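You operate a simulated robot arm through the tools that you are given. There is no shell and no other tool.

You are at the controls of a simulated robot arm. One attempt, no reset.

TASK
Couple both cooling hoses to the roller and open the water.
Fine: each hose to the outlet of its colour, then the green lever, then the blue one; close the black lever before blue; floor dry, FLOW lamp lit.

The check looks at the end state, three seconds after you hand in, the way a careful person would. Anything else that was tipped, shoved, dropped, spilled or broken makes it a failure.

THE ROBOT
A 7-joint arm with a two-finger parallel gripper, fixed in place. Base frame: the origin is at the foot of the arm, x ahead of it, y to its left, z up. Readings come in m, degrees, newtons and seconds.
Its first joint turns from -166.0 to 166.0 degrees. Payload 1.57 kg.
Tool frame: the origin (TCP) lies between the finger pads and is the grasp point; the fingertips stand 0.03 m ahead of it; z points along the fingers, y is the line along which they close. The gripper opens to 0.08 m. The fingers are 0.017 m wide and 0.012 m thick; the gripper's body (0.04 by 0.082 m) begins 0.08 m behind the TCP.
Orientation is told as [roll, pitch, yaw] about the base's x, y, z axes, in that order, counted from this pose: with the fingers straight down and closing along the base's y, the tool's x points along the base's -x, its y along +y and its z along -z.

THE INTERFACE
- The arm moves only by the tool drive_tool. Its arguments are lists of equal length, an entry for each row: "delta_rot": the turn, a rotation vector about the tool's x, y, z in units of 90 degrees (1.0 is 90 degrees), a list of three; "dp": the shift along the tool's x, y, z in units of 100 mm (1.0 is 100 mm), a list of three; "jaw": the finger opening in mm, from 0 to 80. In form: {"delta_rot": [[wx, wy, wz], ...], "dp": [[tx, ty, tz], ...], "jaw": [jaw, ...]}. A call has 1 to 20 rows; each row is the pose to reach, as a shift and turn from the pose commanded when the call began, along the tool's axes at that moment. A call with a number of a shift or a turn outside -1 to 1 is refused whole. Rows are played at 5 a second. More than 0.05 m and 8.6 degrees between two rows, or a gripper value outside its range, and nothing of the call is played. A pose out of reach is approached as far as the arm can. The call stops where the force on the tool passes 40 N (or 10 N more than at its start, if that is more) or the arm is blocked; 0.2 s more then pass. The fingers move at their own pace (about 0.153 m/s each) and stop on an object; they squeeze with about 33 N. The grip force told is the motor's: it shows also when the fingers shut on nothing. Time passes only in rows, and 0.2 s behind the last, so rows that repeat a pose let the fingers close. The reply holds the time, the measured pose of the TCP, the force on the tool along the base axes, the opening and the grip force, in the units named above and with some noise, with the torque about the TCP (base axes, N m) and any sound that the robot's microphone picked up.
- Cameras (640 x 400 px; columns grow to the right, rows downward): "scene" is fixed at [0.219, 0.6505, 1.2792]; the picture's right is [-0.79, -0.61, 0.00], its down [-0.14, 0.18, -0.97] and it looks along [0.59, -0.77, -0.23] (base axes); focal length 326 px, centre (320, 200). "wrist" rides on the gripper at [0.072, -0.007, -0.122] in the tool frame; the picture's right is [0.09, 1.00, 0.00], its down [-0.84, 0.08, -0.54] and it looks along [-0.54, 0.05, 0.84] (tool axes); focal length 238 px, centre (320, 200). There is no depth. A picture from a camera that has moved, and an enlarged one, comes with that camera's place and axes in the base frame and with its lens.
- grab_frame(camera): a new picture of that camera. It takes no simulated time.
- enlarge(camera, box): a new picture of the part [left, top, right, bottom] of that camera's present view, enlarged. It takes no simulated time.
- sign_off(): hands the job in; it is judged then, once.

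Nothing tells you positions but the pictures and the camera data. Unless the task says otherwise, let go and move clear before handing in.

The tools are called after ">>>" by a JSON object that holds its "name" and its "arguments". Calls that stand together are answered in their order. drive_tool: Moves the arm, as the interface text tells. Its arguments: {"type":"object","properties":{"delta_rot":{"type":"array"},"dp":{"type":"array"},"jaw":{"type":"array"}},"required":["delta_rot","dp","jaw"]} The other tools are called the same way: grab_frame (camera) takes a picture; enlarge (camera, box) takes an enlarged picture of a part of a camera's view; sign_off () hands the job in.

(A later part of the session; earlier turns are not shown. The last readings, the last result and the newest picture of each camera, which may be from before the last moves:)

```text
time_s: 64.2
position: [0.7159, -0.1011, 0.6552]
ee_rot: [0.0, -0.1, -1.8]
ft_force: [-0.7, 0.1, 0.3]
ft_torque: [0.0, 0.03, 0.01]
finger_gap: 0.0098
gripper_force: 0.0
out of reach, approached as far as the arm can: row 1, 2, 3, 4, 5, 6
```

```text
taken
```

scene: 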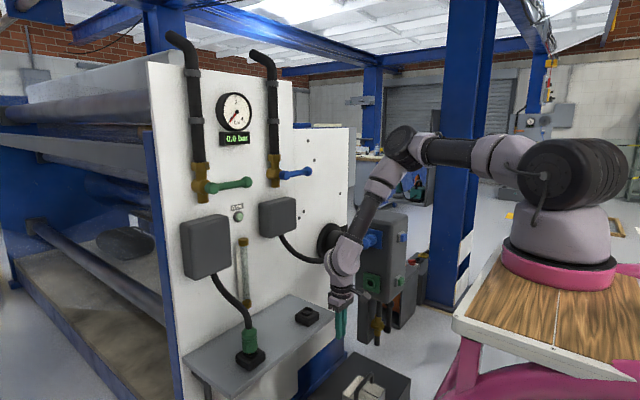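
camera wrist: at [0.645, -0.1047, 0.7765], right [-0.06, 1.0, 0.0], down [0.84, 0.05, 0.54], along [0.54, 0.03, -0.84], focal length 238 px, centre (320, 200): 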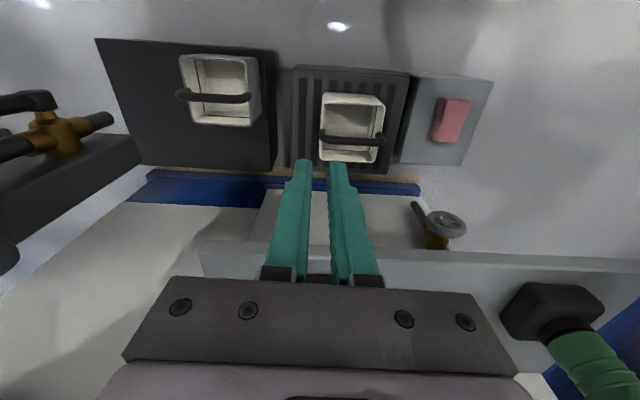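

>>> {"name": "drive_tool", "arguments": {"delta_rot": [[0, 0, 0], [0, 0, 0], [0, 0, 0], [0, 0, 0], [0, 0, 0], [0, 0, 0], [0, 0, 0], [0, 0, 0]], "dp": [[0.3, 0, 0], [0.6, 0, 0], [0.9, 0, 0], [1.0, 0, 0.1], [1.0, 0, 0.3], [1.0, 0, 0.5], [1.0, 0, 0.7], [1.0, 0, 0.9]], "jaw": [10, 10, 10, 10, 10, 10, 10, 10]}}

>>> {"name": "grab_frame", "arguments": {"camera": "scene"}}

>>> {"name": "enlarge", "arguments": {"camera": "wrist", "box": [360, 160, 520, 260]}}

```text
time_s: 66.0
position: [0.6247, -0.0995, 0.6632]
ee_rot: [0.0, -0.2, -1.8]
ft_force: [0.6, 0.1, 0.1]
ft_torque: [0.01, -0.01, -0.02]
finger_gap: 0.0099
gripper_force: 0.0
out of reach, approached as far as the arm can: row 3, 4, 5, 6, 7, 8
```

```text
taken
```

scene: 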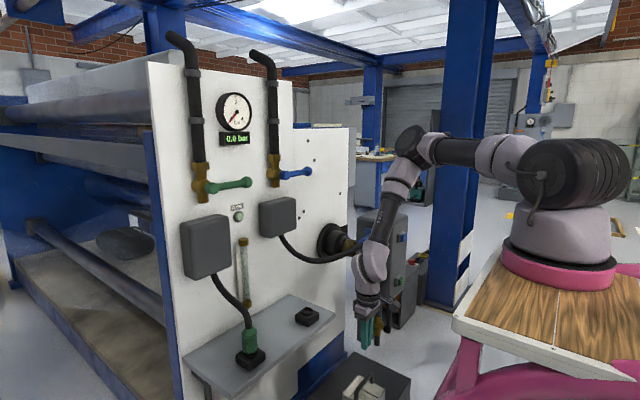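

```text
4.00 times, centred on (440, 210) of wrist
camera zoom: at [0.5527, -0.1033, 0.7838], right [-0.06, 1.0, 0.0], down [0.84, 0.05, 0.54], along [0.54, 0.03, -0.84], focal length 953 px, centre (-160, 160)
```

zoom: 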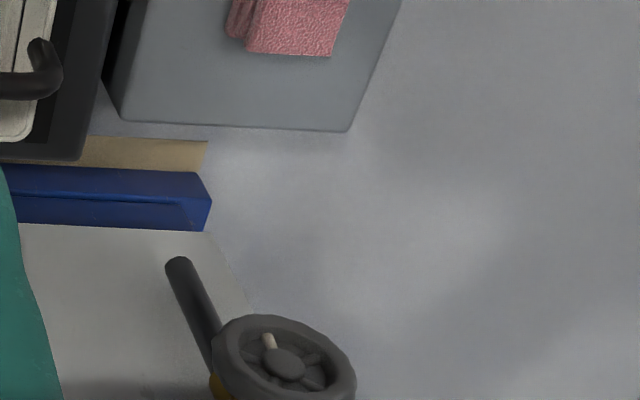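

The limit is nearly flat at z ≈ 0.66 here. Reach may differ in front of the drain valve, so I'll go up, over to y ≈ -0.47 at x ≈ 0.58 (clear of the block) and test there.

>>> {"name": "drive_tool", "arguments": {"delta_rot": [[0, 0, 0], [0, 0, 0], [0, 0, 0], [0, 0, 0], [0, 0, 0], [0, 0, 0], [0, 0, 0]], "dp": [[0.1, 0, -0.4], [0.2, 0, -0.8], [0.3, 0, -1.0], [0.4, -0.3, -1.0], [0.45, -0.6, -1.0], [0.45, -0.8, -1.0], [0.45, -1.0, -1.0]], "jaw": [10, 10, 10, 10, 10, 10, 10]}}

>>> {"name": "drive_tool", "arguments": {"delta_rot": [[0, 0, 0], [0, 0, 0], [0, 0, 0], [0, 0, 0], [0, 0, 0], [0, 0, 0]], "dp": [[0, -0.2, 0], [0, -0.4, 0], [0, -0.6, 0], [0, -0.8, 0], [0, -0.9, 0], [0, -1.0, 0]], "jaw": [10, 10, 10, 10, 10, 10]}}

>>> {"name": "grab_frame", "arguments": {"camera": "wrist"}}

>>> {"name": "grab_frame", "arguments": {"camera": "scene"}}

```text
time_s: 67.6
position: [0.577, -0.1952, 0.7641]
ee_rot: [0.0, -0.1, -1.7]
ft_force: [0.1, 0.6, 0.4]
ft_torque: [-0.06, 0.02, 0.04]
finger_gap: 0.0101
gripper_force: 0.1
```

```text
time_s: 69.0
position: [0.5737, -0.2952, 0.7629]
ee_rot: [0.0, -0.1, -1.7]
ft_force: [0.1, 0.2, -0.3]
ft_torque: [-0.01, -0.05, -0.04]
finger_gap: 0.01
gripper_force: 0.0
```

```text
taken
camera wrist: at [0.5016, -0.2985, 0.885], right [-0.06, 1.0, 0.0], down [0.84, 0.05, 0.54], along [0.54, 0.03, -0.84], focal length 238 px, centre (320, 200)
```

wrist: 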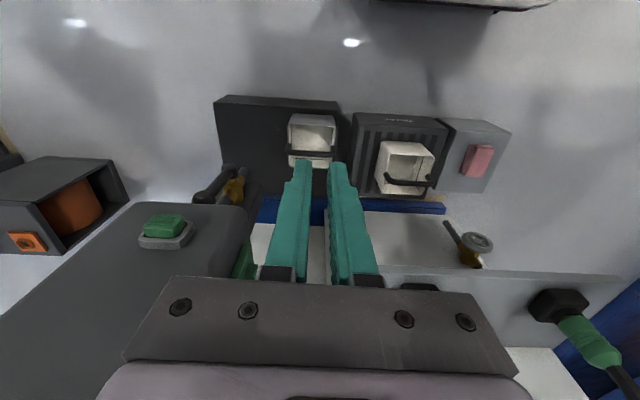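

```text
taken
```

scene: 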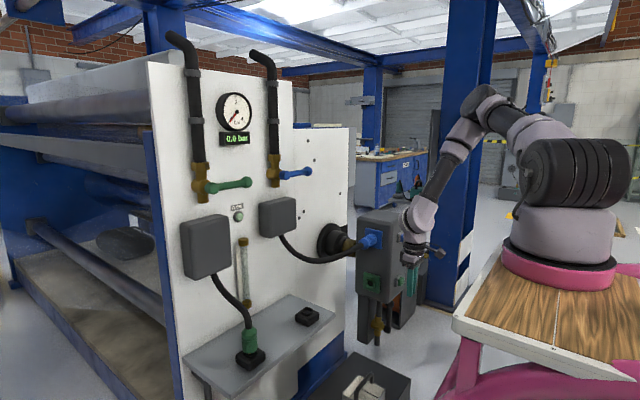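

>>> {"name": "drive_tool", "arguments": {"delta_rot": [[0, 0, 0], [0, 0, 0], [0, 0, 0], [0, 0, 0], [0, 0, 0], [0, 0, 0], [0, 0, 0], [0, 0, 0]], "dp": [[0, -0.3, 0], [0, -0.6, 0], [0, -0.9, 0], [0, -0.9, 0.2], [0, -0.9, 0.4], [0, -0.9, 0.6], [0, -0.9, 0.8], [0, -0.9, 1.0]], "jaw": [10, 10, 10, 10, 10, 10, 10, 10]}}

>>> {"name": "grab_frame", "arguments": {"camera": "wrist"}}

>>> {"name": "grab_frame", "arguments": {"camera": "scene"}}

```text
time_s: 70.8
position: [0.5712, -0.385, 0.6632]
ee_rot: [0.0, -0.1, -1.8]
ft_force: [0.3, -0.5, 0.5]
ft_torque: [0.0, 0.01, 0.03]
finger_gap: 0.0098
gripper_force: 0.1
```

```text
taken
camera wrist: at [0.4996, -0.3892, 0.7849], right [-0.06, 1.0, 0.0], down [0.84, 0.05, 0.54], along [0.54, 0.03, -0.84], focal length 238 px, centre (320, 200)
```

wrist: 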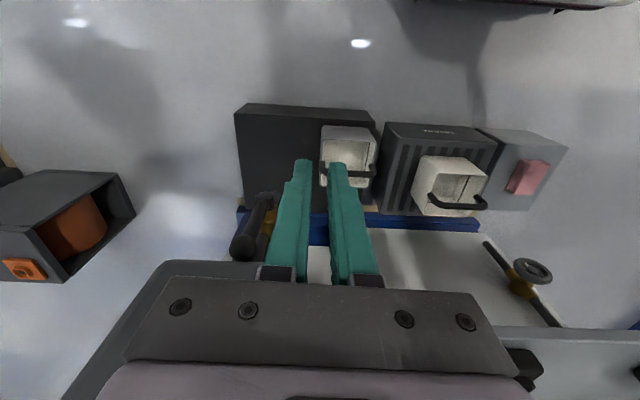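

```text
taken
```

scene: 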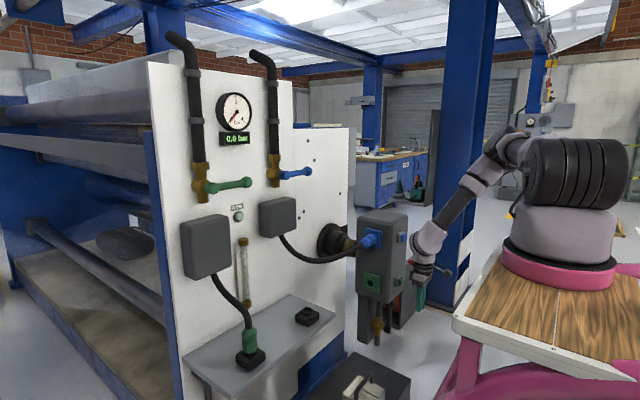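

No limit hit at (0.571, -0.385, 0.663), so this side does reach lower. Continuing down.

>>> {"name": "drive_tool", "arguments": {"delta_rot": [[0, 0, 0], [0, 0, 0], [0, 0, 0], [0, 0, 0], [0, 0, 0], [0, 0, 0]], "dp": [[0, 0, 0.2], [0, 0, 0.4], [0, 0, 0.6], [0, 0, 0.8], [0, 0, 0.9], [0, 0, 1.0]], "jaw": [10, 10, 10, 10, 10, 10]}}

>>> {"name": "grab_frame", "arguments": {"camera": "wrist"}}

>>> {"name": "grab_frame", "arguments": {"camera": "scene"}}

```text
time_s: 72.2
position: [0.5714, -0.3883, 0.6549]
ee_rot: [0.0, -0.1, -1.7]
ft_force: [0.4, 0.3, 0.0]
ft_torque: [-0.01, 0.02, -0.01]
finger_gap: 0.01
gripper_force: 0.1
out of reach, approached as far as the arm can: row 1, 2, 3, 4, 5, 6
```

```text
taken
camera wrist: at [0.5004, -0.3922, 0.7768], right [-0.06, 1.0, 0.0], down [0.84, 0.05, 0.54], along [0.54, 0.03, -0.84], focal length 238 px, centre (320, 200)
```

wrist: 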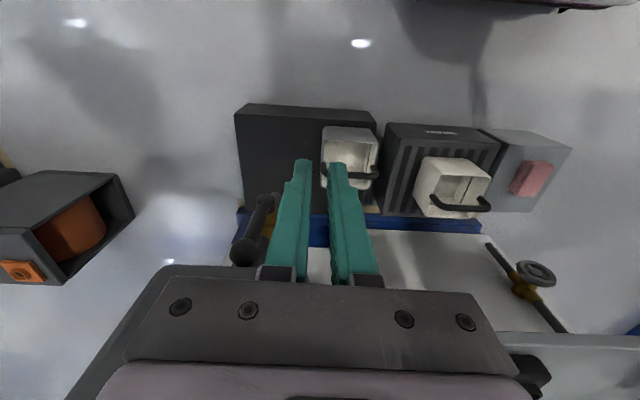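

```text
taken
```

scene: 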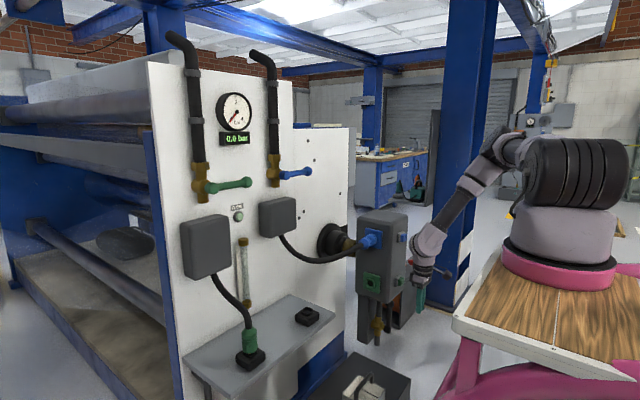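

>>> {"name": "enlarge", "arguments": {"camera": "scene", "box": [380, 90, 640, 300]}}

>>> {"name": "enlarge", "arguments": {"camera": "wrist", "box": [200, 180, 320, 280]}}

```text
1.90 times, centred on (510, 195) of scene
camera zoom: at [0.219, 0.6505, 1.2792], right [-0.79, -0.61, 0.0], down [-0.14, 0.18, -0.97], along [0.59, -0.77, -0.23], focal length 622 px, centre (-42, 210)
```

zoom: 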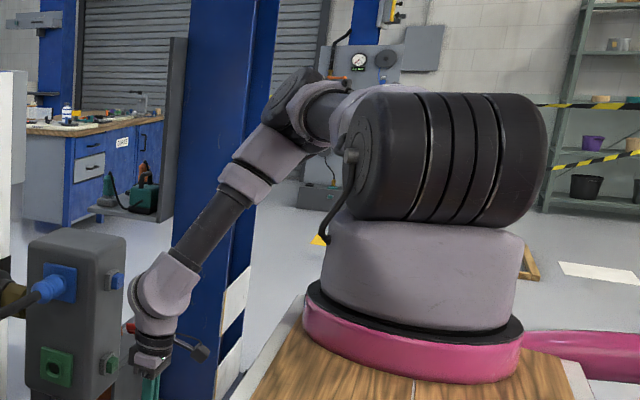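

```text
4.00 times, centred on (260, 230) of wrist
camera zoom: at [0.5004, -0.3922, 0.7768], right [-0.06, 1.0, 0.0], down [0.84, 0.05, 0.54], along [0.54, 0.03, -0.84], focal length 953 px, centre (560, 80)
```

zoom: 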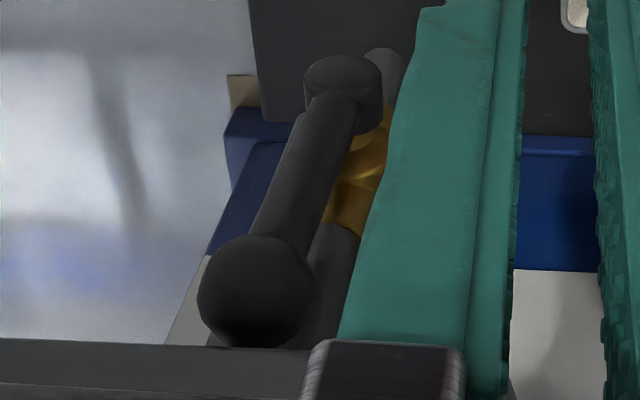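

The floor at z ≈ 0.655 shows up here as well. I'll probe farther out, nearer the drain valve, to map this limit.

>>> {"name": "drive_tool", "arguments": {"delta_rot": [[0, 0, 0], [0, 0, 0], [0, 0, 0], [0, 0, 0], [0, 0, 0], [0, 0, 0], [0, 0, 0]], "dp": [[-0.1, -0.2, 0], [-0.2, -0.4, 0], [-0.3, -0.6, 0], [-0.35, -0.8, 0], [-0.35, -0.8, 0.2], [-0.35, -0.8, 0.4], [-0.35, -0.8, 0.6]], "jaw": [10, 10, 10, 10, 10, 10, 10]}}

>>> {"name": "enlarge", "arguments": {"camera": "scene", "box": [380, 90, 640, 300]}}

>>> {"name": "grab_frame", "arguments": {"camera": "wrist"}}

```text
time_s: 73.8
position: [0.5987, -0.4655, 0.6587]
ee_rot: [0.0, -0.1, -1.7]
ft_force: [0.4, 0.2, 0.4]
ft_torque: [0.01, 0.01, -0.01]
finger_gap: 0.0099
gripper_force: 0.0
out of reach, approached as far as the arm can: row 4, 5, 6, 7
```

```text
1.90 times, centred on (510, 195) of scene
camera zoom: at [0.219, 0.6505, 1.2792], right [-0.79, -0.61, 0.0], down [-0.14, 0.18, -0.97], along [0.59, -0.77, -0.23], focal length 622 px, centre (-42, 210)
```

zoom: 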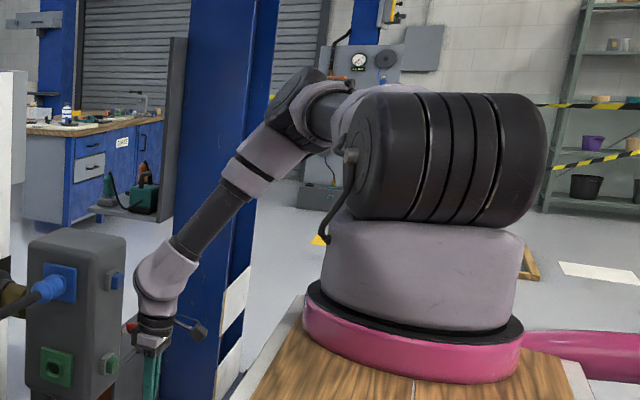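

```text
taken
camera wrist: at [0.5268, -0.4685, 0.7793], right [-0.06, 1.0, 0.0], down [0.84, 0.05, 0.54], along [0.54, 0.03, -0.84], focal length 238 px, centre (320, 200)
```

wrist: 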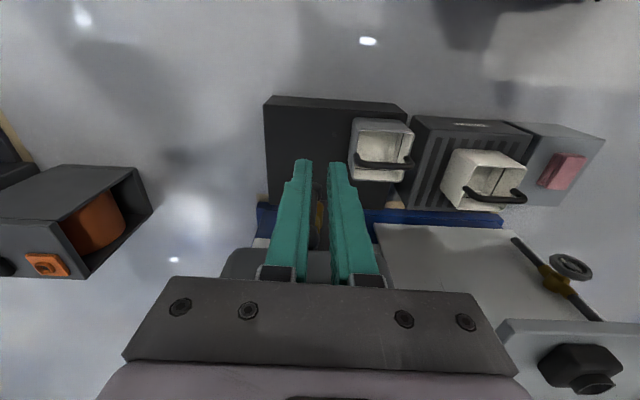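

>>> {"name": "drive_tool", "arguments": {"delta_rot": [[0, 0, 0], [0, 0, 0], [0, 0, 0], [0, 0, 0], [0, 0, 0], [0, 0, 0], [0, 0, 0], [0, 0, 0], [0, 0, 0], [0, 0, 0]], "dp": [[0.1, 0.2, -0.3], [0.3, 0.4, -0.5], [0.5, 0.6, -0.5], [0.7, 0.8, -0.5], [0.9, 1.0, -0.5], [1.0, 1.0, -0.3], [1.0, 1.0, 0], [1.0, 1.0, 0.3], [1.0, 1.0, 0.5], [1.0, 1.0, 0.7]], "jaw": [10, 10, 10, 10, 10, 10, 10, 10, 10, 10]}}

>>> {"name": "enlarge", "arguments": {"camera": "scene", "box": [380, 90, 640, 300]}}

```text
time_s: 76.0
position: [0.5122, -0.3706, 0.6621]
ee_rot: [0.0, -0.1, -1.7]
ft_force: [0.4, 0.2, 0.1]
ft_torque: [0.0, 0.0, -0.01]
finger_gap: 0.0101
gripper_force: 0.1
out of reach, approached as far as the arm can: row 7, 8, 9, 10
```

```text
1.90 times, centred on (510, 195) of scene
camera zoom: at [0.219, 0.6505, 1.2792], right [-0.79, -0.61, 0.0], down [-0.14, 0.18, -0.97], along [0.59, -0.77, -0.23], focal length 622 px, centre (-42, 210)
```

zoom: 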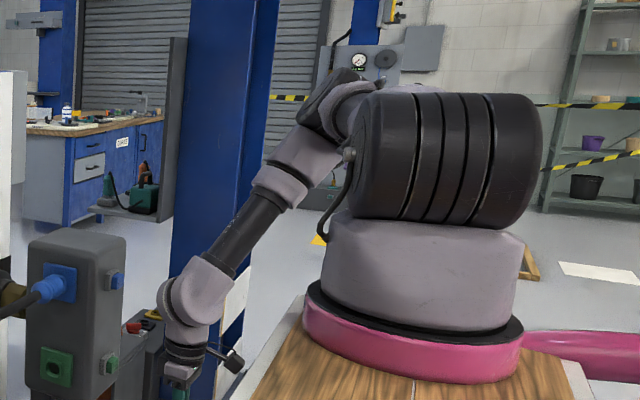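

>>> {"name": "drive_tool", "arguments": {"delta_rot": [[0, 0, 0], [0, 0, 0], [0, 0, 0], [0, 0, 0], [0, 0, 0], [0, 0, 0]], "dp": [[0, -0.2, -0.2], [0, -0.4, -0.3], [0, -0.6, -0.3], [0, -0.8, -0.3], [0, -0.9, -0.3], [0, -1.0, -0.3]], "jaw": [10, 10, 10, 10, 10, 10]}}

>>> {"name": "drive_tool", "arguments": {"delta_rot": [[0, 0, 0], [0, 0, 0], [0, 0, 0], [0, 0, 0], [0, 0, 0], [0, 0, 0]], "dp": [[0, -0.2, 0], [0, -0.4, 0], [0, -0.6, 0], [0, -0.8, 0], [0, -0.9, 0], [0, -1.0, 0]], "jaw": [10, 10, 10, 10, 10, 10]}}

>>> {"name": "drive_tool", "arguments": {"delta_rot": [[0, 0, 0], [0, 0, 0], [0, 0, 0], [0, 0, 0], [0, 0, 0], [0, 0, 0]], "dp": [[0, -0.2, 0], [0, -0.4, 0], [0, -0.4, 0.2], [0, -0.4, 0.4], [0, -0.4, 0.6], [0, -0.4, 0.8]], "jaw": [10, 10, 10, 10, 10, 10]}}

>>> {"name": "grab_frame", "arguments": {"camera": "scene"}}

>>> {"name": "grab_frame", "arguments": {"camera": "wrist"}}

```text
time_s: 77.4
position: [0.5069, -0.4756, 0.6956]
ee_rot: [0.0, -0.1, -1.8]
ft_force: [-0.5, 0.0, -0.2]
ft_torque: [0.01, -0.01, 0.0]
finger_gap: 0.0097
gripper_force: 0.1
```

```text
time_s: 78.8
position: [0.5044, -0.5718, 0.6937]
ee_rot: [0.0, -0.1, -1.7]
ft_force: [0.2, -0.4, 0.3]
ft_torque: [-0.04, 0.02, -0.01]
finger_gap: 0.0099
gripper_force: 0.1
```

```text
time_s: 80.2
position: [0.4943, -0.5861, 0.6632]
ee_rot: [-0.3, -0.1, -1.9]
ft_force: [-0.1, 0.4, 0.1]
ft_torque: [-0.02, 0.01, -0.03]
finger_gap: 0.0099
gripper_force: 0.0
out of reach, approached as far as the arm can: row 2, 3, 4, 5, 6
```

```text
taken
```

scene: 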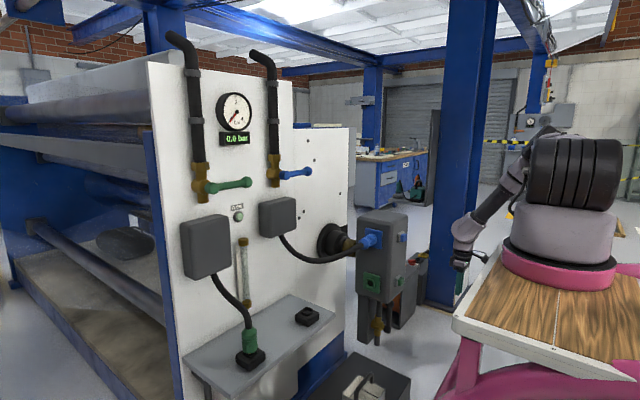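

```text
taken
camera wrist: at [0.423, -0.5889, 0.7852], right [-0.06, 1.0, 0.0], down [0.84, 0.05, 0.54], along [0.54, 0.03, -0.84], focal length 238 px, centre (320, 200)
```

wrist: 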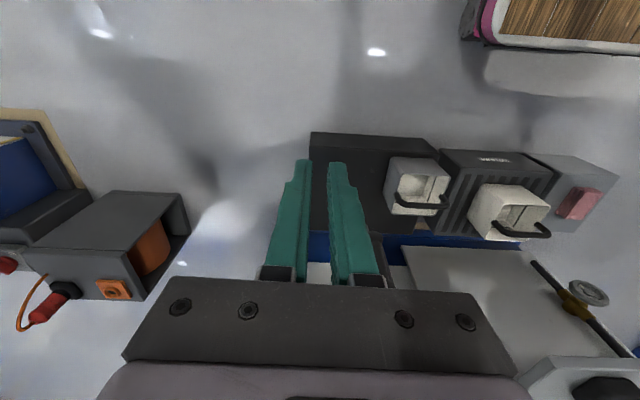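

The floor holds everywhere I've tried, and the elbow looks swung out to the -y side. I'll raise the arm and sweep over to +y to change its posture, then look at how it sits.

>>> {"name": "drive_tool", "arguments": {"delta_rot": [[0, 0, 0], [0, 0, 0], [0, 0, 0], [0, 0, 0], [0, 0, 0], [0, 0, 0], [0, 0, 0], [0, 0, 0]], "dp": [[0, 0.2, -0.3], [0, 0.4, -0.6], [0, 0.6, -0.9], [0, 0.8, -1.0], [0, 1.0, -1.0], [0, 1.0, -1.0], [0, 1.0, -1.0], [0, 1.0, -1.0]], "jaw": [10, 10, 10, 10, 10, 10, 10, 10]}}

>>> {"name": "drive_tool", "arguments": {"delta_rot": [[0, 0, 0], [0, 0, 0], [0, 0, 0], [0, 0, 0], [0, 0, 0]], "dp": [[0, 0.2, -0.2], [0, 0.4, -0.4], [0, 0.6, -0.6], [0, 0.8, -0.8], [0, 1.0, -1.0]], "jaw": [10, 10, 10, 10, 10]}}

>>> {"name": "drive_tool", "arguments": {"delta_rot": [[0, 0, 0], [0, 0, 0], [0, 0, 0], [0, 0, 0], [0, 0, 0]], "dp": [[-0.1, 0.2, -0.2], [-0.2, 0.4, -0.3], [-0.3, 0.6, -0.4], [-0.4, 0.8, -0.5], [-0.5, 1.0, -0.6]], "jaw": [10, 10, 10, 10, 10]}}

>>> {"name": "drive_tool", "arguments": {"delta_rot": [[0, 0, 0], [0, 0, 0], [0, 0, 0], [0, 0, 0], [0, 0, 0]], "dp": [[-0.1, 0.2, 0], [-0.2, 0.4, 0], [-0.3, 0.6, 0], [-0.4, 0.8, 0], [-0.5, 1.0, 0]], "jaw": [10, 10, 10, 10, 10]}}

>>> {"name": "grab_frame", "arguments": {"camera": "scene"}}

```text
time_s: 82.0
position: [0.4986, -0.4881, 0.766]
ee_rot: [0.1, -0.1, -1.7]
ft_force: [0.7, -0.4, 0.8]
ft_torque: [-0.01, 0.04, -0.01]
finger_gap: 0.01
gripper_force: 0.1
```

```text
time_s: 83.2
position: [0.5004, -0.3876, 0.8645]
ee_rot: [-0.1, -0.1, -1.8]
ft_force: [-0.6, -0.3, -0.3]
ft_torque: [0.02, 0.02, 0.01]
finger_gap: 0.0099
gripper_force: 0.1
```

```text
time_s: 84.4
position: [0.5533, -0.2908, 0.9249]
ee_rot: [0.0, -0.1, -1.8]
ft_force: [0.1, -0.5, 0.3]
ft_torque: [0.04, -0.01, -0.02]
finger_gap: 0.01
gripper_force: 0.0
```

```text
time_s: 85.6
position: [0.607, -0.192, 0.9264]
ee_rot: [0.0, -0.1, -1.8]
ft_force: [0.6, -0.7, -0.8]
ft_torque: [-0.02, 0.04, 0.03]
finger_gap: 0.01
gripper_force: 0.0
```

```text
taken
```

scene: 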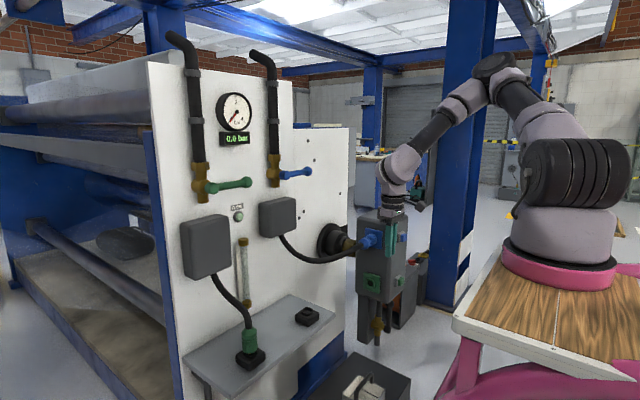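

>>> {"name": "drive_tool", "arguments": {"delta_rot": [[0, 0, 0], [0, 0, 0], [0, 0, 0], [0, 0, 0], [0, 0, 0]], "dp": [[0, 0.2, 0], [0, 0.4, 0], [0, 0.6, 0], [0, 0.8, 0], [0, 1.0, 0]], "jaw": [10, 10, 10, 10, 10]}}

>>> {"name": "drive_tool", "arguments": {"delta_rot": [[0, 0, 0], [0, 0, 0], [0, 0, 0], [0, 0, 0], [0, 0, 0]], "dp": [[0, 0.2, 0], [0, 0.4, 0], [0, 0.6, 0], [0, 0.8, 0], [0, 1.0, 0]], "jaw": [10, 10, 10, 10, 10]}}

>>> {"name": "drive_tool", "arguments": {"delta_rot": [[0, 0, 0], [0, 0, 0], [0, 0, 0], [0, 0, 0], [0, 0, 0]], "dp": [[0, 0.2, 0], [0, 0.4, 0], [0, 0.6, 0], [0, 0.8, 0], [0, 1.0, 0]], "jaw": [10, 10, 10, 10, 10]}}

>>> {"name": "grab_frame", "arguments": {"camera": "scene"}}

>>> {"name": "grab_frame", "arguments": {"camera": "wrist"}}

```text
time_s: 86.8
position: [0.6106, -0.0934, 0.9249]
ee_rot: [0.0, -0.1, -1.9]
ft_force: [-0.7, -0.4, -0.2]
ft_torque: [-0.01, -0.03, -0.03]
finger_gap: 0.01
gripper_force: 0.1
```

```text
time_s: 88.0
position: [0.6137, 0.0076, 0.9267]
ee_rot: [0.0, -0.1, -1.8]
ft_force: [-0.2, 0.1, -0.6]
ft_torque: [0.03, 0.03, -0.05]
finger_gap: 0.01
gripper_force: 0.0
```

```text
time_s: 89.2
position: [0.6175, 0.1077, 0.9236]
ee_rot: [0.0, 0.0, -1.9]
ft_force: [-0.8, 0.4, -0.3]
ft_torque: [0.01, 0.01, 0.01]
finger_gap: 0.0102
gripper_force: 0.1
```

```text
taken
```

scene: 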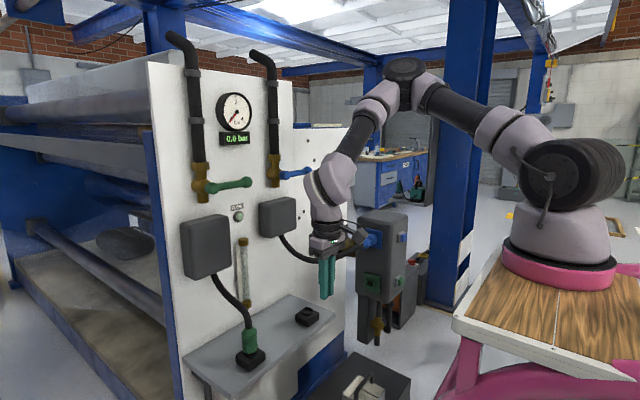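

```text
taken
camera wrist: at [0.5454, 0.105, 1.0455], right [-0.06, 1.0, 0.0], down [0.84, 0.05, 0.54], along [0.54, 0.03, -0.84], focal length 238 px, centre (320, 200)
```

wrist: 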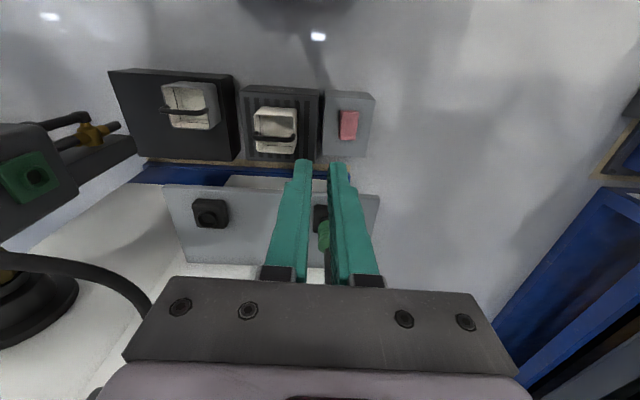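

>>> {"name": "drive_tool", "arguments": {"delta_rot": [[0, 0, 0], [0, 0, 0], [0, 0, 0], [0, 0, 0], [0, 0, 0]], "dp": [[0.2, 0, 0], [0.4, 0, 0], [0.6, 0, 0], [0.8, 0, 0], [1.0, 0, 0]], "jaw": [10, 10, 10, 10, 10]}}

>>> {"name": "drive_tool", "arguments": {"delta_rot": [[0, 0, 0], [0, 0, 0], [0, 0, 0], [0, 0, 0], [0, 0, 0]], "dp": [[0.2, 0, 0], [0.4, 0, 0], [0.6, 0, 0], [0.8, 0, 0], [1.0, 0, 0]], "jaw": [10, 10, 10, 10, 10]}}

>>> {"name": "grab_frame", "arguments": {"camera": "scene"}}

>>> {"name": "grab_frame", "arguments": {"camera": "wrist"}}

```text
time_s: 90.4
position: [0.5167, 0.1114, 0.9244]
ee_rot: [0.0, -0.1, -1.7]
ft_force: [0.9, -0.5, -0.1]
ft_torque: [0.02, 0.0, 0.01]
finger_gap: 0.0099
gripper_force: 0.0
```

```text
time_s: 91.6
position: [0.4387, 0.1291, 0.9203]
ee_rot: [-0.1, 0.0, -1.8]
ft_force: [0.1, 0.2, -0.8]
ft_torque: [-0.04, 0.02, 0.01]
finger_gap: 0.01
gripper_force: 0.1
out of reach, approached as far as the arm can: row 4, 5
```

```text
taken
```

scene: 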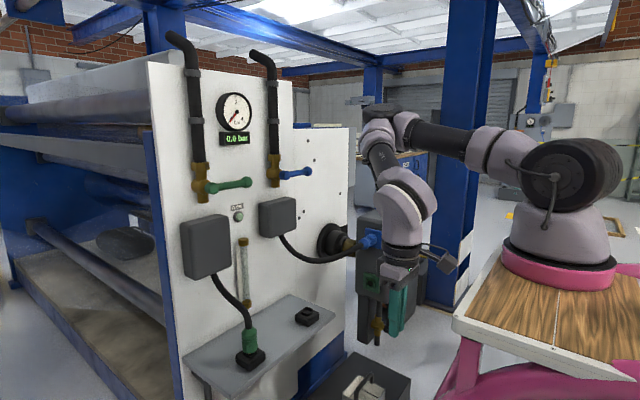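

```text
taken
camera wrist: at [0.3662, 0.1261, 1.0421], right [-0.06, 1.0, 0.0], down [0.84, 0.05, 0.54], along [0.54, 0.03, -0.84], focal length 238 px, centre (320, 200)
```

wrist: 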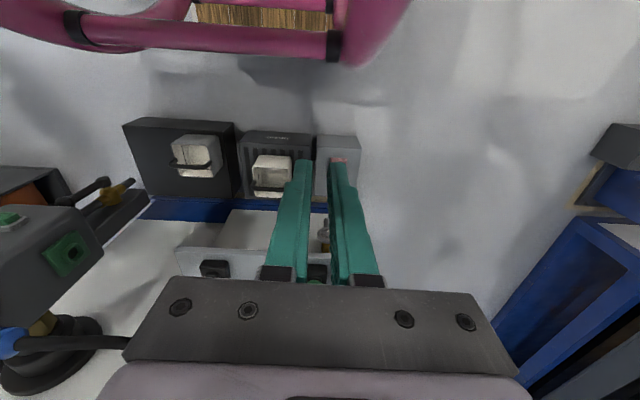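

>>> {"name": "enlarge", "arguments": {"camera": "scene", "box": [320, 80, 640, 290]}}

```text
1.90 times, centred on (480, 185) of scene
camera zoom: at [0.219, 0.6505, 1.2792], right [-0.79, -0.61, 0.0], down [-0.14, 0.18, -0.97], along [0.59, -0.77, -0.23], focal length 622 px, centre (15, 229)
```

zoom: 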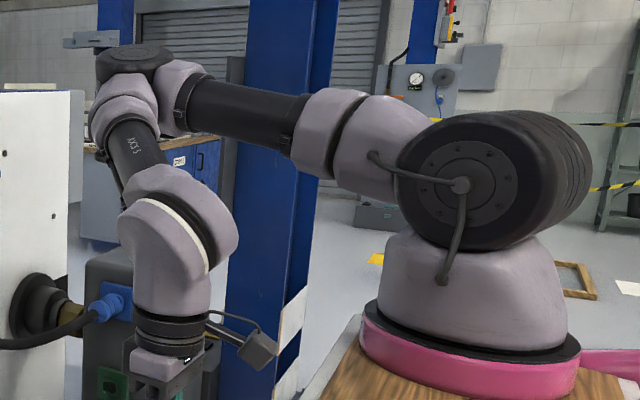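

The posture has drifted: the elbow's roll joint is well off neutral. A cyclic path should unwind it, going toward -y low and folded, then back toward +y stretched out. Starting with the folded sweep.

>>> {"name": "drive_tool", "arguments": {"delta_rot": [[0, 0, 0], [0, 0, 0], [0, 0, 0], [0, 0, 0], [0, 0, 0]], "dp": [[-0.1, -0.2, 0.2], [-0.2, -0.4, 0.4], [-0.3, -0.6, 0.6], [-0.4, -0.8, 0.8], [-0.5, -1.0, 1.0]], "jaw": [10, 10, 10, 10, 10]}}

>>> {"name": "drive_tool", "arguments": {"delta_rot": [[0, 0, 0], [0, 0, 0], [0, 0, 0], [0, 0, 0], [0, 0, 0]], "dp": [[0, -0.2, 0.2], [0, -0.4, 0.4], [0, -0.6, 0.6], [0, -0.8, 0.8], [0, -1.0, 0.9]], "jaw": [10, 10, 10, 10, 10]}}

>>> {"name": "drive_tool", "arguments": {"delta_rot": [[0, 0, 0], [0, 0, 0], [0, 0, 0], [0, 0, 0], [0, 0, 0]], "dp": [[0, -0.2, 0], [0, -0.4, 0], [0, -0.6, 0], [0, -0.8, 0], [0, -1.0, 0]], "jaw": [10, 10, 10, 10, 10]}}

>>> {"name": "drive_tool", "arguments": {"delta_rot": [[0, 0, 0], [0, 0, 0], [0, 0, 0], [0, 0, 0], [0, 0, 0]], "dp": [[0, -0.2, 0], [0, -0.4, 0], [0, -0.6, 0], [0, -0.8, 0], [0, -1.0, 0]], "jaw": [10, 10, 10, 10, 10]}}

>>> {"name": "enlarge", "arguments": {"camera": "scene", "box": [340, 60, 660, 270]}}

```text
time_s: 92.8
position: [0.4864, 0.0303, 0.8222]
ee_rot: [0.0, -0.1, -1.7]
ft_force: [0.4, 0.0, -0.4]
ft_torque: [0.02, 0.01, -0.02]
finger_gap: 0.0102
gripper_force: 0.1
out of reach, approached as far as the arm can: row 1, 2, 3
```

```text
time_s: 94.0
position: [0.4828, -0.0692, 0.7317]
ee_rot: [0.0, -0.1, -1.7]
ft_force: [0.6, 0.9, 0.4]
ft_torque: [-0.05, 0.0, 0.01]
finger_gap: 0.0099
gripper_force: 0.0
```

```text
time_s: 95.2
position: [0.4818, -0.1673, 0.7303]
ee_rot: [0.0, -0.1, -1.8]
ft_force: [-0.6, -0.3, -0.2]
ft_torque: [0.0, 0.03, -0.03]
finger_gap: 0.0097
gripper_force: 0.2
```

```text
time_s: 96.4
position: [0.4769, -0.2705, 0.7307]
ee_rot: [0.0, -0.1, -1.7]
ft_force: [0.5, -0.5, 0.8]
ft_torque: [-0.02, -0.02, -0.01]
finger_gap: 0.0099
gripper_force: 0.0
```

```text
refused: 660 is not a number from 0 to 640
```

>>> {"name": "drive_tool", "arguments": {"delta_rot": [[0, 0, 0], [0, 0, 0], [0, 0, 0], [0, 0, 0], [0, 0, 0]], "dp": [[0, -0.2, 0], [0, -0.4, 0], [0, -0.6, 0], [0, -0.8, 0], [0, -1.0, 0]], "jaw": [10, 10, 10, 10, 10]}}

>>> {"name": "drive_tool", "arguments": {"delta_rot": [[0, 0, 0], [0, 0, 0], [0, 0, 0], [0, 0, 0], [0, 0, 0]], "dp": [[0.1, -0.2, 0], [0.2, -0.4, 0], [0.3, -0.6, 0], [0.4, -0.8, 0], [0.5, -1.0, 0]], "jaw": [10, 10, 10, 10, 10]}}

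>>> {"name": "drive_tool", "arguments": {"delta_rot": [[0, 0, 0], [0, 0, 0], [0, 0, 0], [0, 0, 0], [0, 0, 0]], "dp": [[0.1, -0.2, 0], [0.2, -0.4, 0], [0.3, -0.6, 0], [0.4, -0.8, 0], [0.5, -1.0, 0]], "jaw": [10, 10, 10, 10, 10]}}

>>> {"name": "enlarge", "arguments": {"camera": "scene", "box": [320, 60, 640, 270]}}

>>> {"name": "grab_frame", "arguments": {"camera": "wrist"}}

```text
time_s: 97.6
position: [0.4747, -0.3717, 0.7311]
ee_rot: [0.0, -0.2, -1.7]
ft_force: [-0.2, -1.1, -1.5]
ft_torque: [-0.01, 0.02, 0.03]
finger_gap: 0.0098
gripper_force: 0.1
```

```text
time_s: 98.8
position: [0.4196, -0.4693, 0.7287]
ee_rot: [0.0, 0.0, -1.7]
ft_force: [0.5, -0.4, 0.0]
ft_torque: [0.01, 0.01, 0.01]
finger_gap: 0.0102
gripper_force: 0.1
```

```text
time_s: 100.0
position: [0.3688, -0.5675, 0.7307]
ee_rot: [0.0, 0.0, -1.7]
ft_force: [-0.6, 1.0, -0.4]
ft_torque: [0.0, 0.02, 0.01]
finger_gap: 0.0099
gripper_force: 0.1
```

```text
1.90 times, centred on (480, 165) of scene
camera zoom: at [0.219, 0.6505, 1.2792], right [-0.79, -0.61, 0.0], down [-0.14, 0.18, -0.97], along [0.59, -0.77, -0.23], focal length 622 px, centre (15, 267)
```

zoom: 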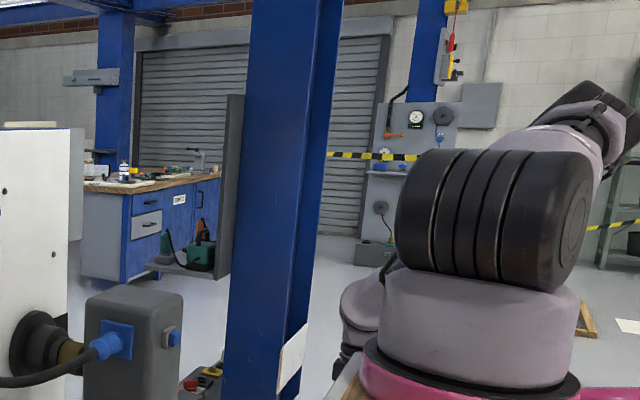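

```text
taken
camera wrist: at [0.2969, -0.5718, 0.8523], right [-0.06, 1.0, 0.0], down [0.84, 0.05, 0.54], along [0.54, 0.03, -0.84], focal length 238 px, centre (320, 200)
```

wrist: 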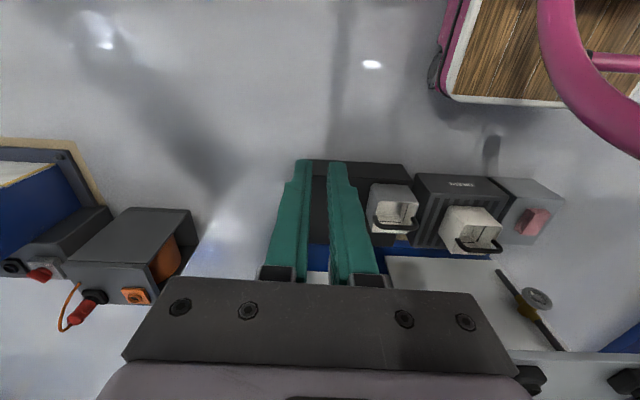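

>>> {"name": "drive_tool", "arguments": {"delta_rot": [[0, 0, 0], [0, 0, 0], [0, 0, 0], [0, 0, 0], [0, 0, 0]], "dp": [[-0.05, -0.1, -0.3], [-0.1, -0.3, -0.6], [-0.15, -0.5, -0.8], [-0.2, -0.7, -0.9], [-0.25, -0.9, -1.0]], "jaw": [10, 10, 10, 10, 10]}}

>>> {"name": "drive_tool", "arguments": {"delta_rot": [[0, 0, 0], [0, 0, 0], [0, 0, 0], [0, 0, 0], [0, 0, 0]], "dp": [[-0.1, -0.2, -0.2], [-0.2, -0.4, -0.4], [-0.3, -0.6, -0.6], [-0.4, -0.8, -0.8], [-0.5, -1.0, -1.0]], "jaw": [10, 10, 10, 10, 10]}}

>>> {"name": "grab_frame", "arguments": {"camera": "scene"}}

```text
time_s: 101.2
position: [0.3941, -0.6424, 0.8355]
ee_rot: [-0.2, 0.2, -2.1]
ft_force: [0.5, -0.6, -0.3]
ft_torque: [-0.02, -0.01, -0.01]
finger_gap: 0.0099
gripper_force: 0.0
out of reach, approached as far as the arm can: row 4, 5
```

```text
time_s: 102.4
position: [0.4512, -0.7153, 0.9523]
ee_rot: [-0.3, 0.4, -2.3]
ft_force: [0.0, -0.5, 0.0]
ft_torque: [0.0, -0.02, -0.02]
finger_gap: 0.0101
gripper_force: 0.0
out of reach, approached as far as the arm can: row 1, 2, 3, 4, 5
```

```text
taken
```

scene: 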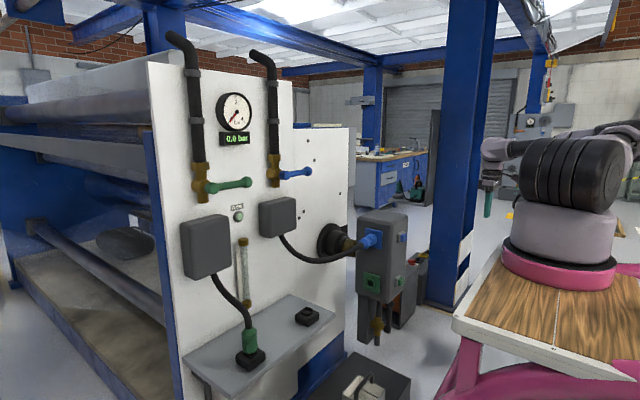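

Orientation errors are now appearing, which suggests the tool-roll joint is near its stop after the base rotated so far. I'll yaw the tool along with the arm's azimuth to relieve it.

>>> {"name": "drive_tool", "arguments": {"delta_rot": [[0, 0, 0.085], [0, 0, 0.17], [0, 0, 0.255], [0, 0, 0.34], [0, 0, 0.425], [0, 0, 0.51], [0, 0, 0.595], [0, 0, 0.68], [0, 0, 0.765]], "dp": [[0, 0, 0], [0, 0, 0], [0, 0, 0], [0, 0, 0], [0, 0, 0], [0, 0, 0], [0, 0, 0], [0, 0, 0], [0, 0, 0]], "jaw": [10, 10, 10, 10, 10, 10, 10, 10, 10]}}

>>> {"name": "grab_frame", "arguments": {"camera": "scene"}}

>>> {"name": "grab_frame", "arguments": {"camera": "wrist"}}

```text
time_s: 104.4
position: [0.4498, -0.7125, 0.9518]
ee_rot: [0.1, 0.0, -70.8]
ft_force: [-0.1, 0.7, 0.9]
ft_torque: [0.01, 0.03, -0.03]
finger_gap: 0.0102
gripper_force: 0.0
```

```text
taken
```

scene: 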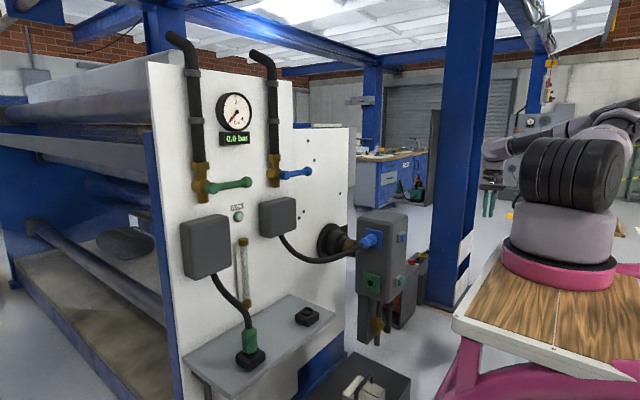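

```text
taken
camera wrist: at [0.4192, -0.6467, 1.0739], right [0.91, 0.42, 0.0], down [0.35, -0.76, 0.54], along [0.23, -0.49, -0.84], focal length 238 px, centre (320, 200)
```

wrist: 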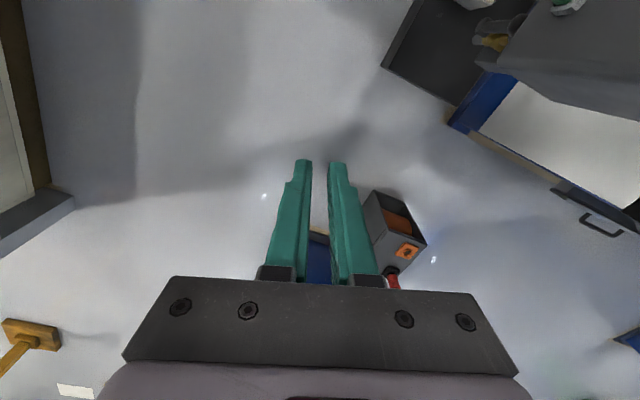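

>>> {"name": "drive_tool", "arguments": {"delta_rot": [[0, 0, 0], [0, 0, 0], [0, 0, 0], [0, 0, 0]], "dp": [[-0.25, 0, -0.1], [-0.5, 0, -0.2], [-0.75, 0, -0.3], [-1.0, 0, -0.4]], "jaw": [10, 10, 10, 10]}}

>>> {"name": "grab_frame", "arguments": {"camera": "scene"}}

```text
time_s: 105.4
position: [0.4823, -0.8084, 0.9952]
ee_rot: [0.1, -0.1, -70.6]
ft_force: [-0.4, 0.4, -0.3]
ft_torque: [0.0, -0.05, -0.01]
finger_gap: 0.0099
gripper_force: 0.0
```

```text
taken
```

scene: 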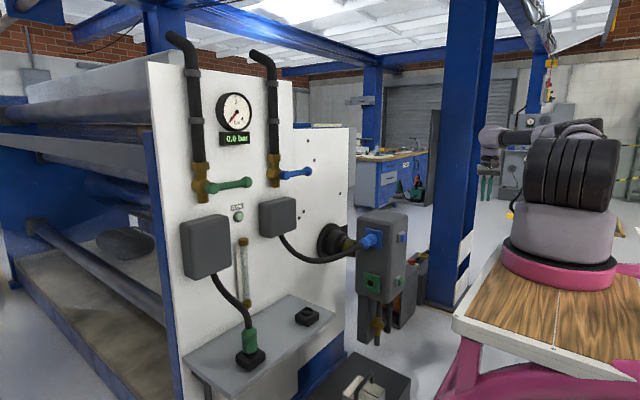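

Reach out here is fine (0.94 m). I'll straighten the arm fully, then use a tool roll about the arm axis to shift the elbow roll toward neutral.

>>> {"name": "drive_tool", "arguments": {"delta_rot": [[0, 0, 0], [0, 0, 0], [0, 0, 0], [0, 0, 0], [0, 0, 0]], "dp": [[-0.15, 0, 0], [-0.3, 0, 0], [-0.45, 0, 0], [-0.6, 0, 0], [-0.75, 0, 0]], "jaw": [10, 10, 10, 10, 10]}}

>>> {"name": "enlarge", "arguments": {"camera": "scene", "box": [440, 60, 640, 190]}}

```text
time_s: 106.6
position: [0.5008, -0.865, 0.994]
ee_rot: [0.1, 0.1, -70.6]
ft_force: [-0.2, 0.0, 0.0]
ft_torque: [0.02, 0.03, -0.02]
finger_gap: 0.0101
gripper_force: 0.0
out of reach, approached as far as the arm can: row 5
```

```text
3.08 times, centred on (540, 125) of scene
camera zoom: at [0.219, 0.6505, 1.2792], right [-0.79, -0.61, 0.0], down [-0.14, 0.18, -0.97], along [0.59, -0.77, -0.23], focal length 1004 px, centre (-357, 431)
```

zoom: 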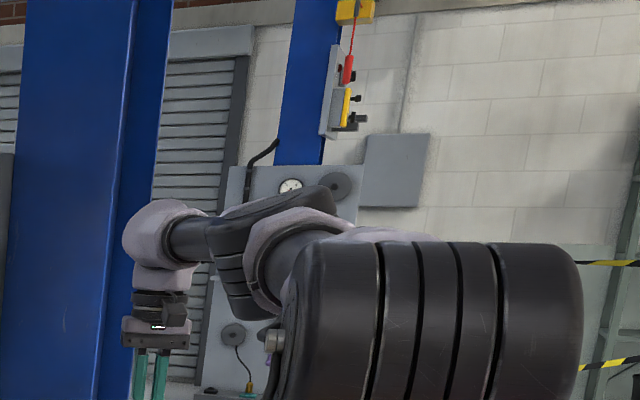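

The arm is straight now. Rolling about the arm axis with the wrist centre fixed.

>>> {"name": "drive_tool", "arguments": {"delta_rot": [[0.089, 0, 0], [0.178, 0, 0], [0.267, 0, 0]], "dp": [[0, -0.341, -0.024], [0, -0.675, -0.095], [0, -0.997, -0.212]], "jaw": [10, 10, 10]}}

>>> {"name": "drive_tool", "arguments": {"delta_rot": [[0.089, 0, 0], [0.178, 0, 0], [0.267, 0, 0]], "dp": [[0, -0.341, -0.024], [0, -0.675, -0.095], [0, -0.997, -0.212]], "jaw": [10, 10, 10]}}

>>> {"name": "drive_tool", "arguments": {"delta_rot": [[0.089, 0, 0], [0.178, 0, 0], [0.267, 0, 0]], "dp": [[0, -0.341, -0.024], [0, -0.675, -0.095], [0, -0.997, -0.212]], "jaw": [10, 10, 10]}}

>>> {"name": "enlarge", "arguments": {"camera": "scene", "box": [440, 60, 640, 190]}}

```text
time_s: 107.4
position: [0.4064, -0.8963, 1.018]
ee_rot: [-24.0, -0.1, -70.6]
ft_force: [0.0, 0.6, -0.3]
ft_torque: [0.0, -0.02, -0.04]
finger_gap: 0.0099
gripper_force: 0.1
```

```text
time_s: 108.2
position: [0.3296, -0.9267, 1.0746]
ee_rot: [-48.1, -0.1, -70.6]
ft_force: [-0.4, 0.7, 0.5]
ft_torque: [0.03, 0.04, 0.01]
finger_gap: 0.01
gripper_force: 0.0
```

```text
time_s: 109.0
position: [0.2829, -0.9453, 1.1613]
ee_rot: [-72.1, 0.0, -70.6]
ft_force: [0.0, 0.4, 0.5]
ft_torque: [0.0, 0.01, -0.01]
finger_gap: 0.01
gripper_force: 0.1
```

```text
3.08 times, centred on (540, 125) of scene
camera zoom: at [0.219, 0.6505, 1.2792], right [-0.79, -0.61, 0.0], down [-0.14, 0.18, -0.97], along [0.59, -0.77, -0.23], focal length 1004 px, centre (-357, 431)
```

zoom: 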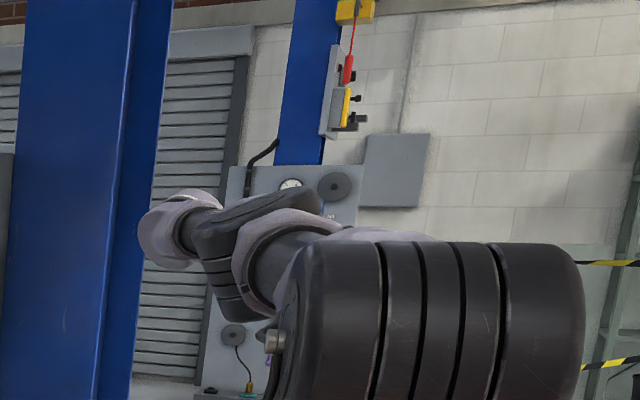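

>>> {"name": "drive_tool", "arguments": {"delta_rot": [[-0.089, 0, 0], [-0.178, 0, 0], [-0.267, 0, 0]], "dp": [[0, 0.341, -0.024], [0, 0.675, -0.095], [0, 0.997, -0.212]], "jaw": [10, 10, 10]}}

>>> {"name": "drive_tool", "arguments": {"delta_rot": [[-0.089, 0, 0], [-0.178, 0, 0], [-0.267, 0, 0]], "dp": [[0, 0.341, -0.024], [0, 0.675, -0.095], [0, 0.997, -0.212]], "jaw": [10, 10, 10]}}

>>> {"name": "drive_tool", "arguments": {"delta_rot": [[-0.089, 0, 0], [-0.178, 0, 0], [-0.267, 0, 0]], "dp": [[0, 0.341, -0.024], [0, 0.675, -0.095], [0, 0.997, -0.212]], "jaw": [10, 10, 10]}}

>>> {"name": "drive_tool", "arguments": {"delta_rot": [[0, 0, 0], [0, 0, 0], [0, 0, 0], [0, 0, 0], [0, 0, 0], [0, 0, 0]], "dp": [[0, 0, -0.3], [0, 0, -0.6], [0, 0, -0.9], [0.3, 0, -1.0], [0.6, 0, -1.0], [0.9, 0, -1.0]], "jaw": [10, 10, 10, 10, 10, 10]}}

>>> {"name": "grab_frame", "arguments": {"camera": "scene"}}

```text
time_s: 109.8
position: [0.3319, -0.9266, 1.0717]
ee_rot: [-48.0, 0.0, -70.6]
ft_force: [-0.5, 0.8, -0.6]
ft_torque: [0.01, -0.02, 0.01]
finger_gap: 0.0099
gripper_force: 0.0
```

```text
time_s: 110.6
position: [0.407, -0.8934, 1.0113]
ee_rot: [-24.0, 0.1, -70.5]
ft_force: [-0.1, 0.2, -0.5]
ft_torque: [0.0, 0.01, 0.03]
finger_gap: 0.0102
gripper_force: 0.1
```

```text
time_s: 111.4
position: [0.5028, -0.8617, 0.9884]
ee_rot: [0.2, 0.0, -70.6]
ft_force: [-0.2, 0.5, -0.7]
ft_torque: [-0.01, -0.01, 0.01]
finger_gap: 0.01
gripper_force: 0.1
```

```text
time_s: 112.8
position: [0.4717, -0.7783, 1.0891]
ee_rot: [0.0, 0.0, -70.6]
ft_force: [0.2, -1.0, -0.7]
ft_torque: [0.01, 0.04, 0.01]
finger_gap: 0.0101
gripper_force: 0.0
```

```text
taken
```

scene: 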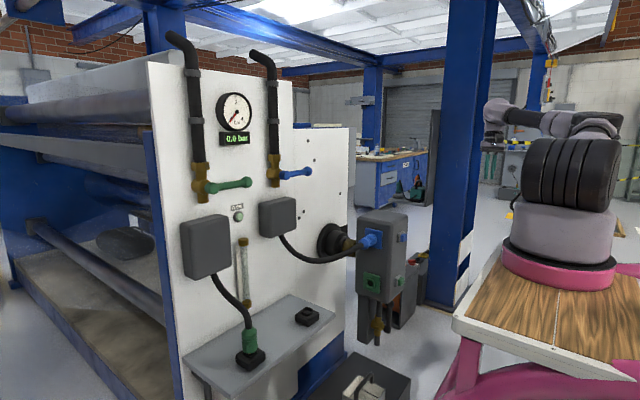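

>>> {"name": "drive_tool", "arguments": {"delta_rot": [[0, 0, 0], [0, 0, 0], [0, 0, 0], [0, 0, 0]], "dp": [[0.05, 0, -0.3], [0.1, 0, -0.6], [0.15, 0, -0.9], [0.2, 0, -1.0]], "jaw": [10, 10, 10, 10]}}

>>> {"name": "drive_tool", "arguments": {"delta_rot": [[0, 0, 0], [0, 0, 0], [0, 0, 0], [0, 0, 0]], "dp": [[0.1, 0, -0.3], [0.2, 0, -0.6], [0.3, 0, -0.9], [0.4, 0, -1.0]], "jaw": [10, 10, 10, 10]}}

>>> {"name": "drive_tool", "arguments": {"delta_rot": [[0, 0, 0], [0, 0, 0], [0, 0, 0], [0, 0, 0], [0, 0, 0]], "dp": [[0.2, 0, 0], [0.4, 0, 0], [0.6, 0, 0], [0.8, 0, 0], [1.0, 0, 0]], "jaw": [10, 10, 10, 10, 10]}}

>>> {"name": "grab_frame", "arguments": {"camera": "scene"}}

```text
time_s: 113.8
position: [0.4648, -0.7597, 1.1929]
ee_rot: [0.1, 0.0, -70.6]
ft_force: [-0.7, -0.1, 0.7]
ft_torque: [0.01, 0.01, 0.01]
finger_gap: 0.01
gripper_force: 0.0
```

```text
time_s: 114.8
position: [0.4505, -0.723, 1.293]
ee_rot: [0.2, 0.0, -70.6]
ft_force: [0.1, 0.6, 0.4]
ft_torque: [-0.04, -0.01, 0.03]
finger_gap: 0.0101
gripper_force: 0.0
```

```text
time_s: 116.0
position: [0.4204, -0.6649, 1.2896]
ee_rot: [0.1, -0.6, -70.5]
ft_force: [-0.2, 0.0, 0.5]
ft_torque: [-0.01, -0.07, 0.02]
finger_gap: 0.01
gripper_force: 0.1
out of reach, approached as far as the arm can: row 2, 3, 4, 5
```

```text
taken
```

scene: 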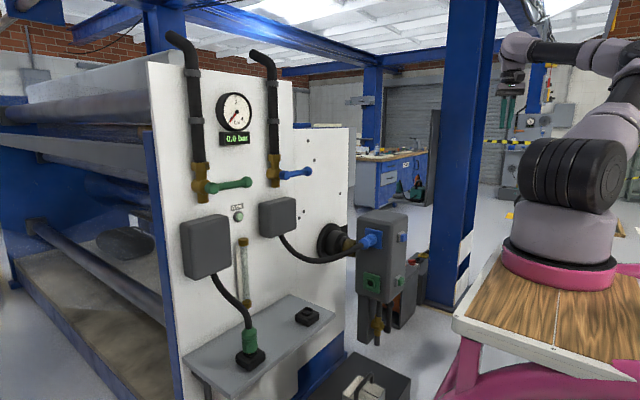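

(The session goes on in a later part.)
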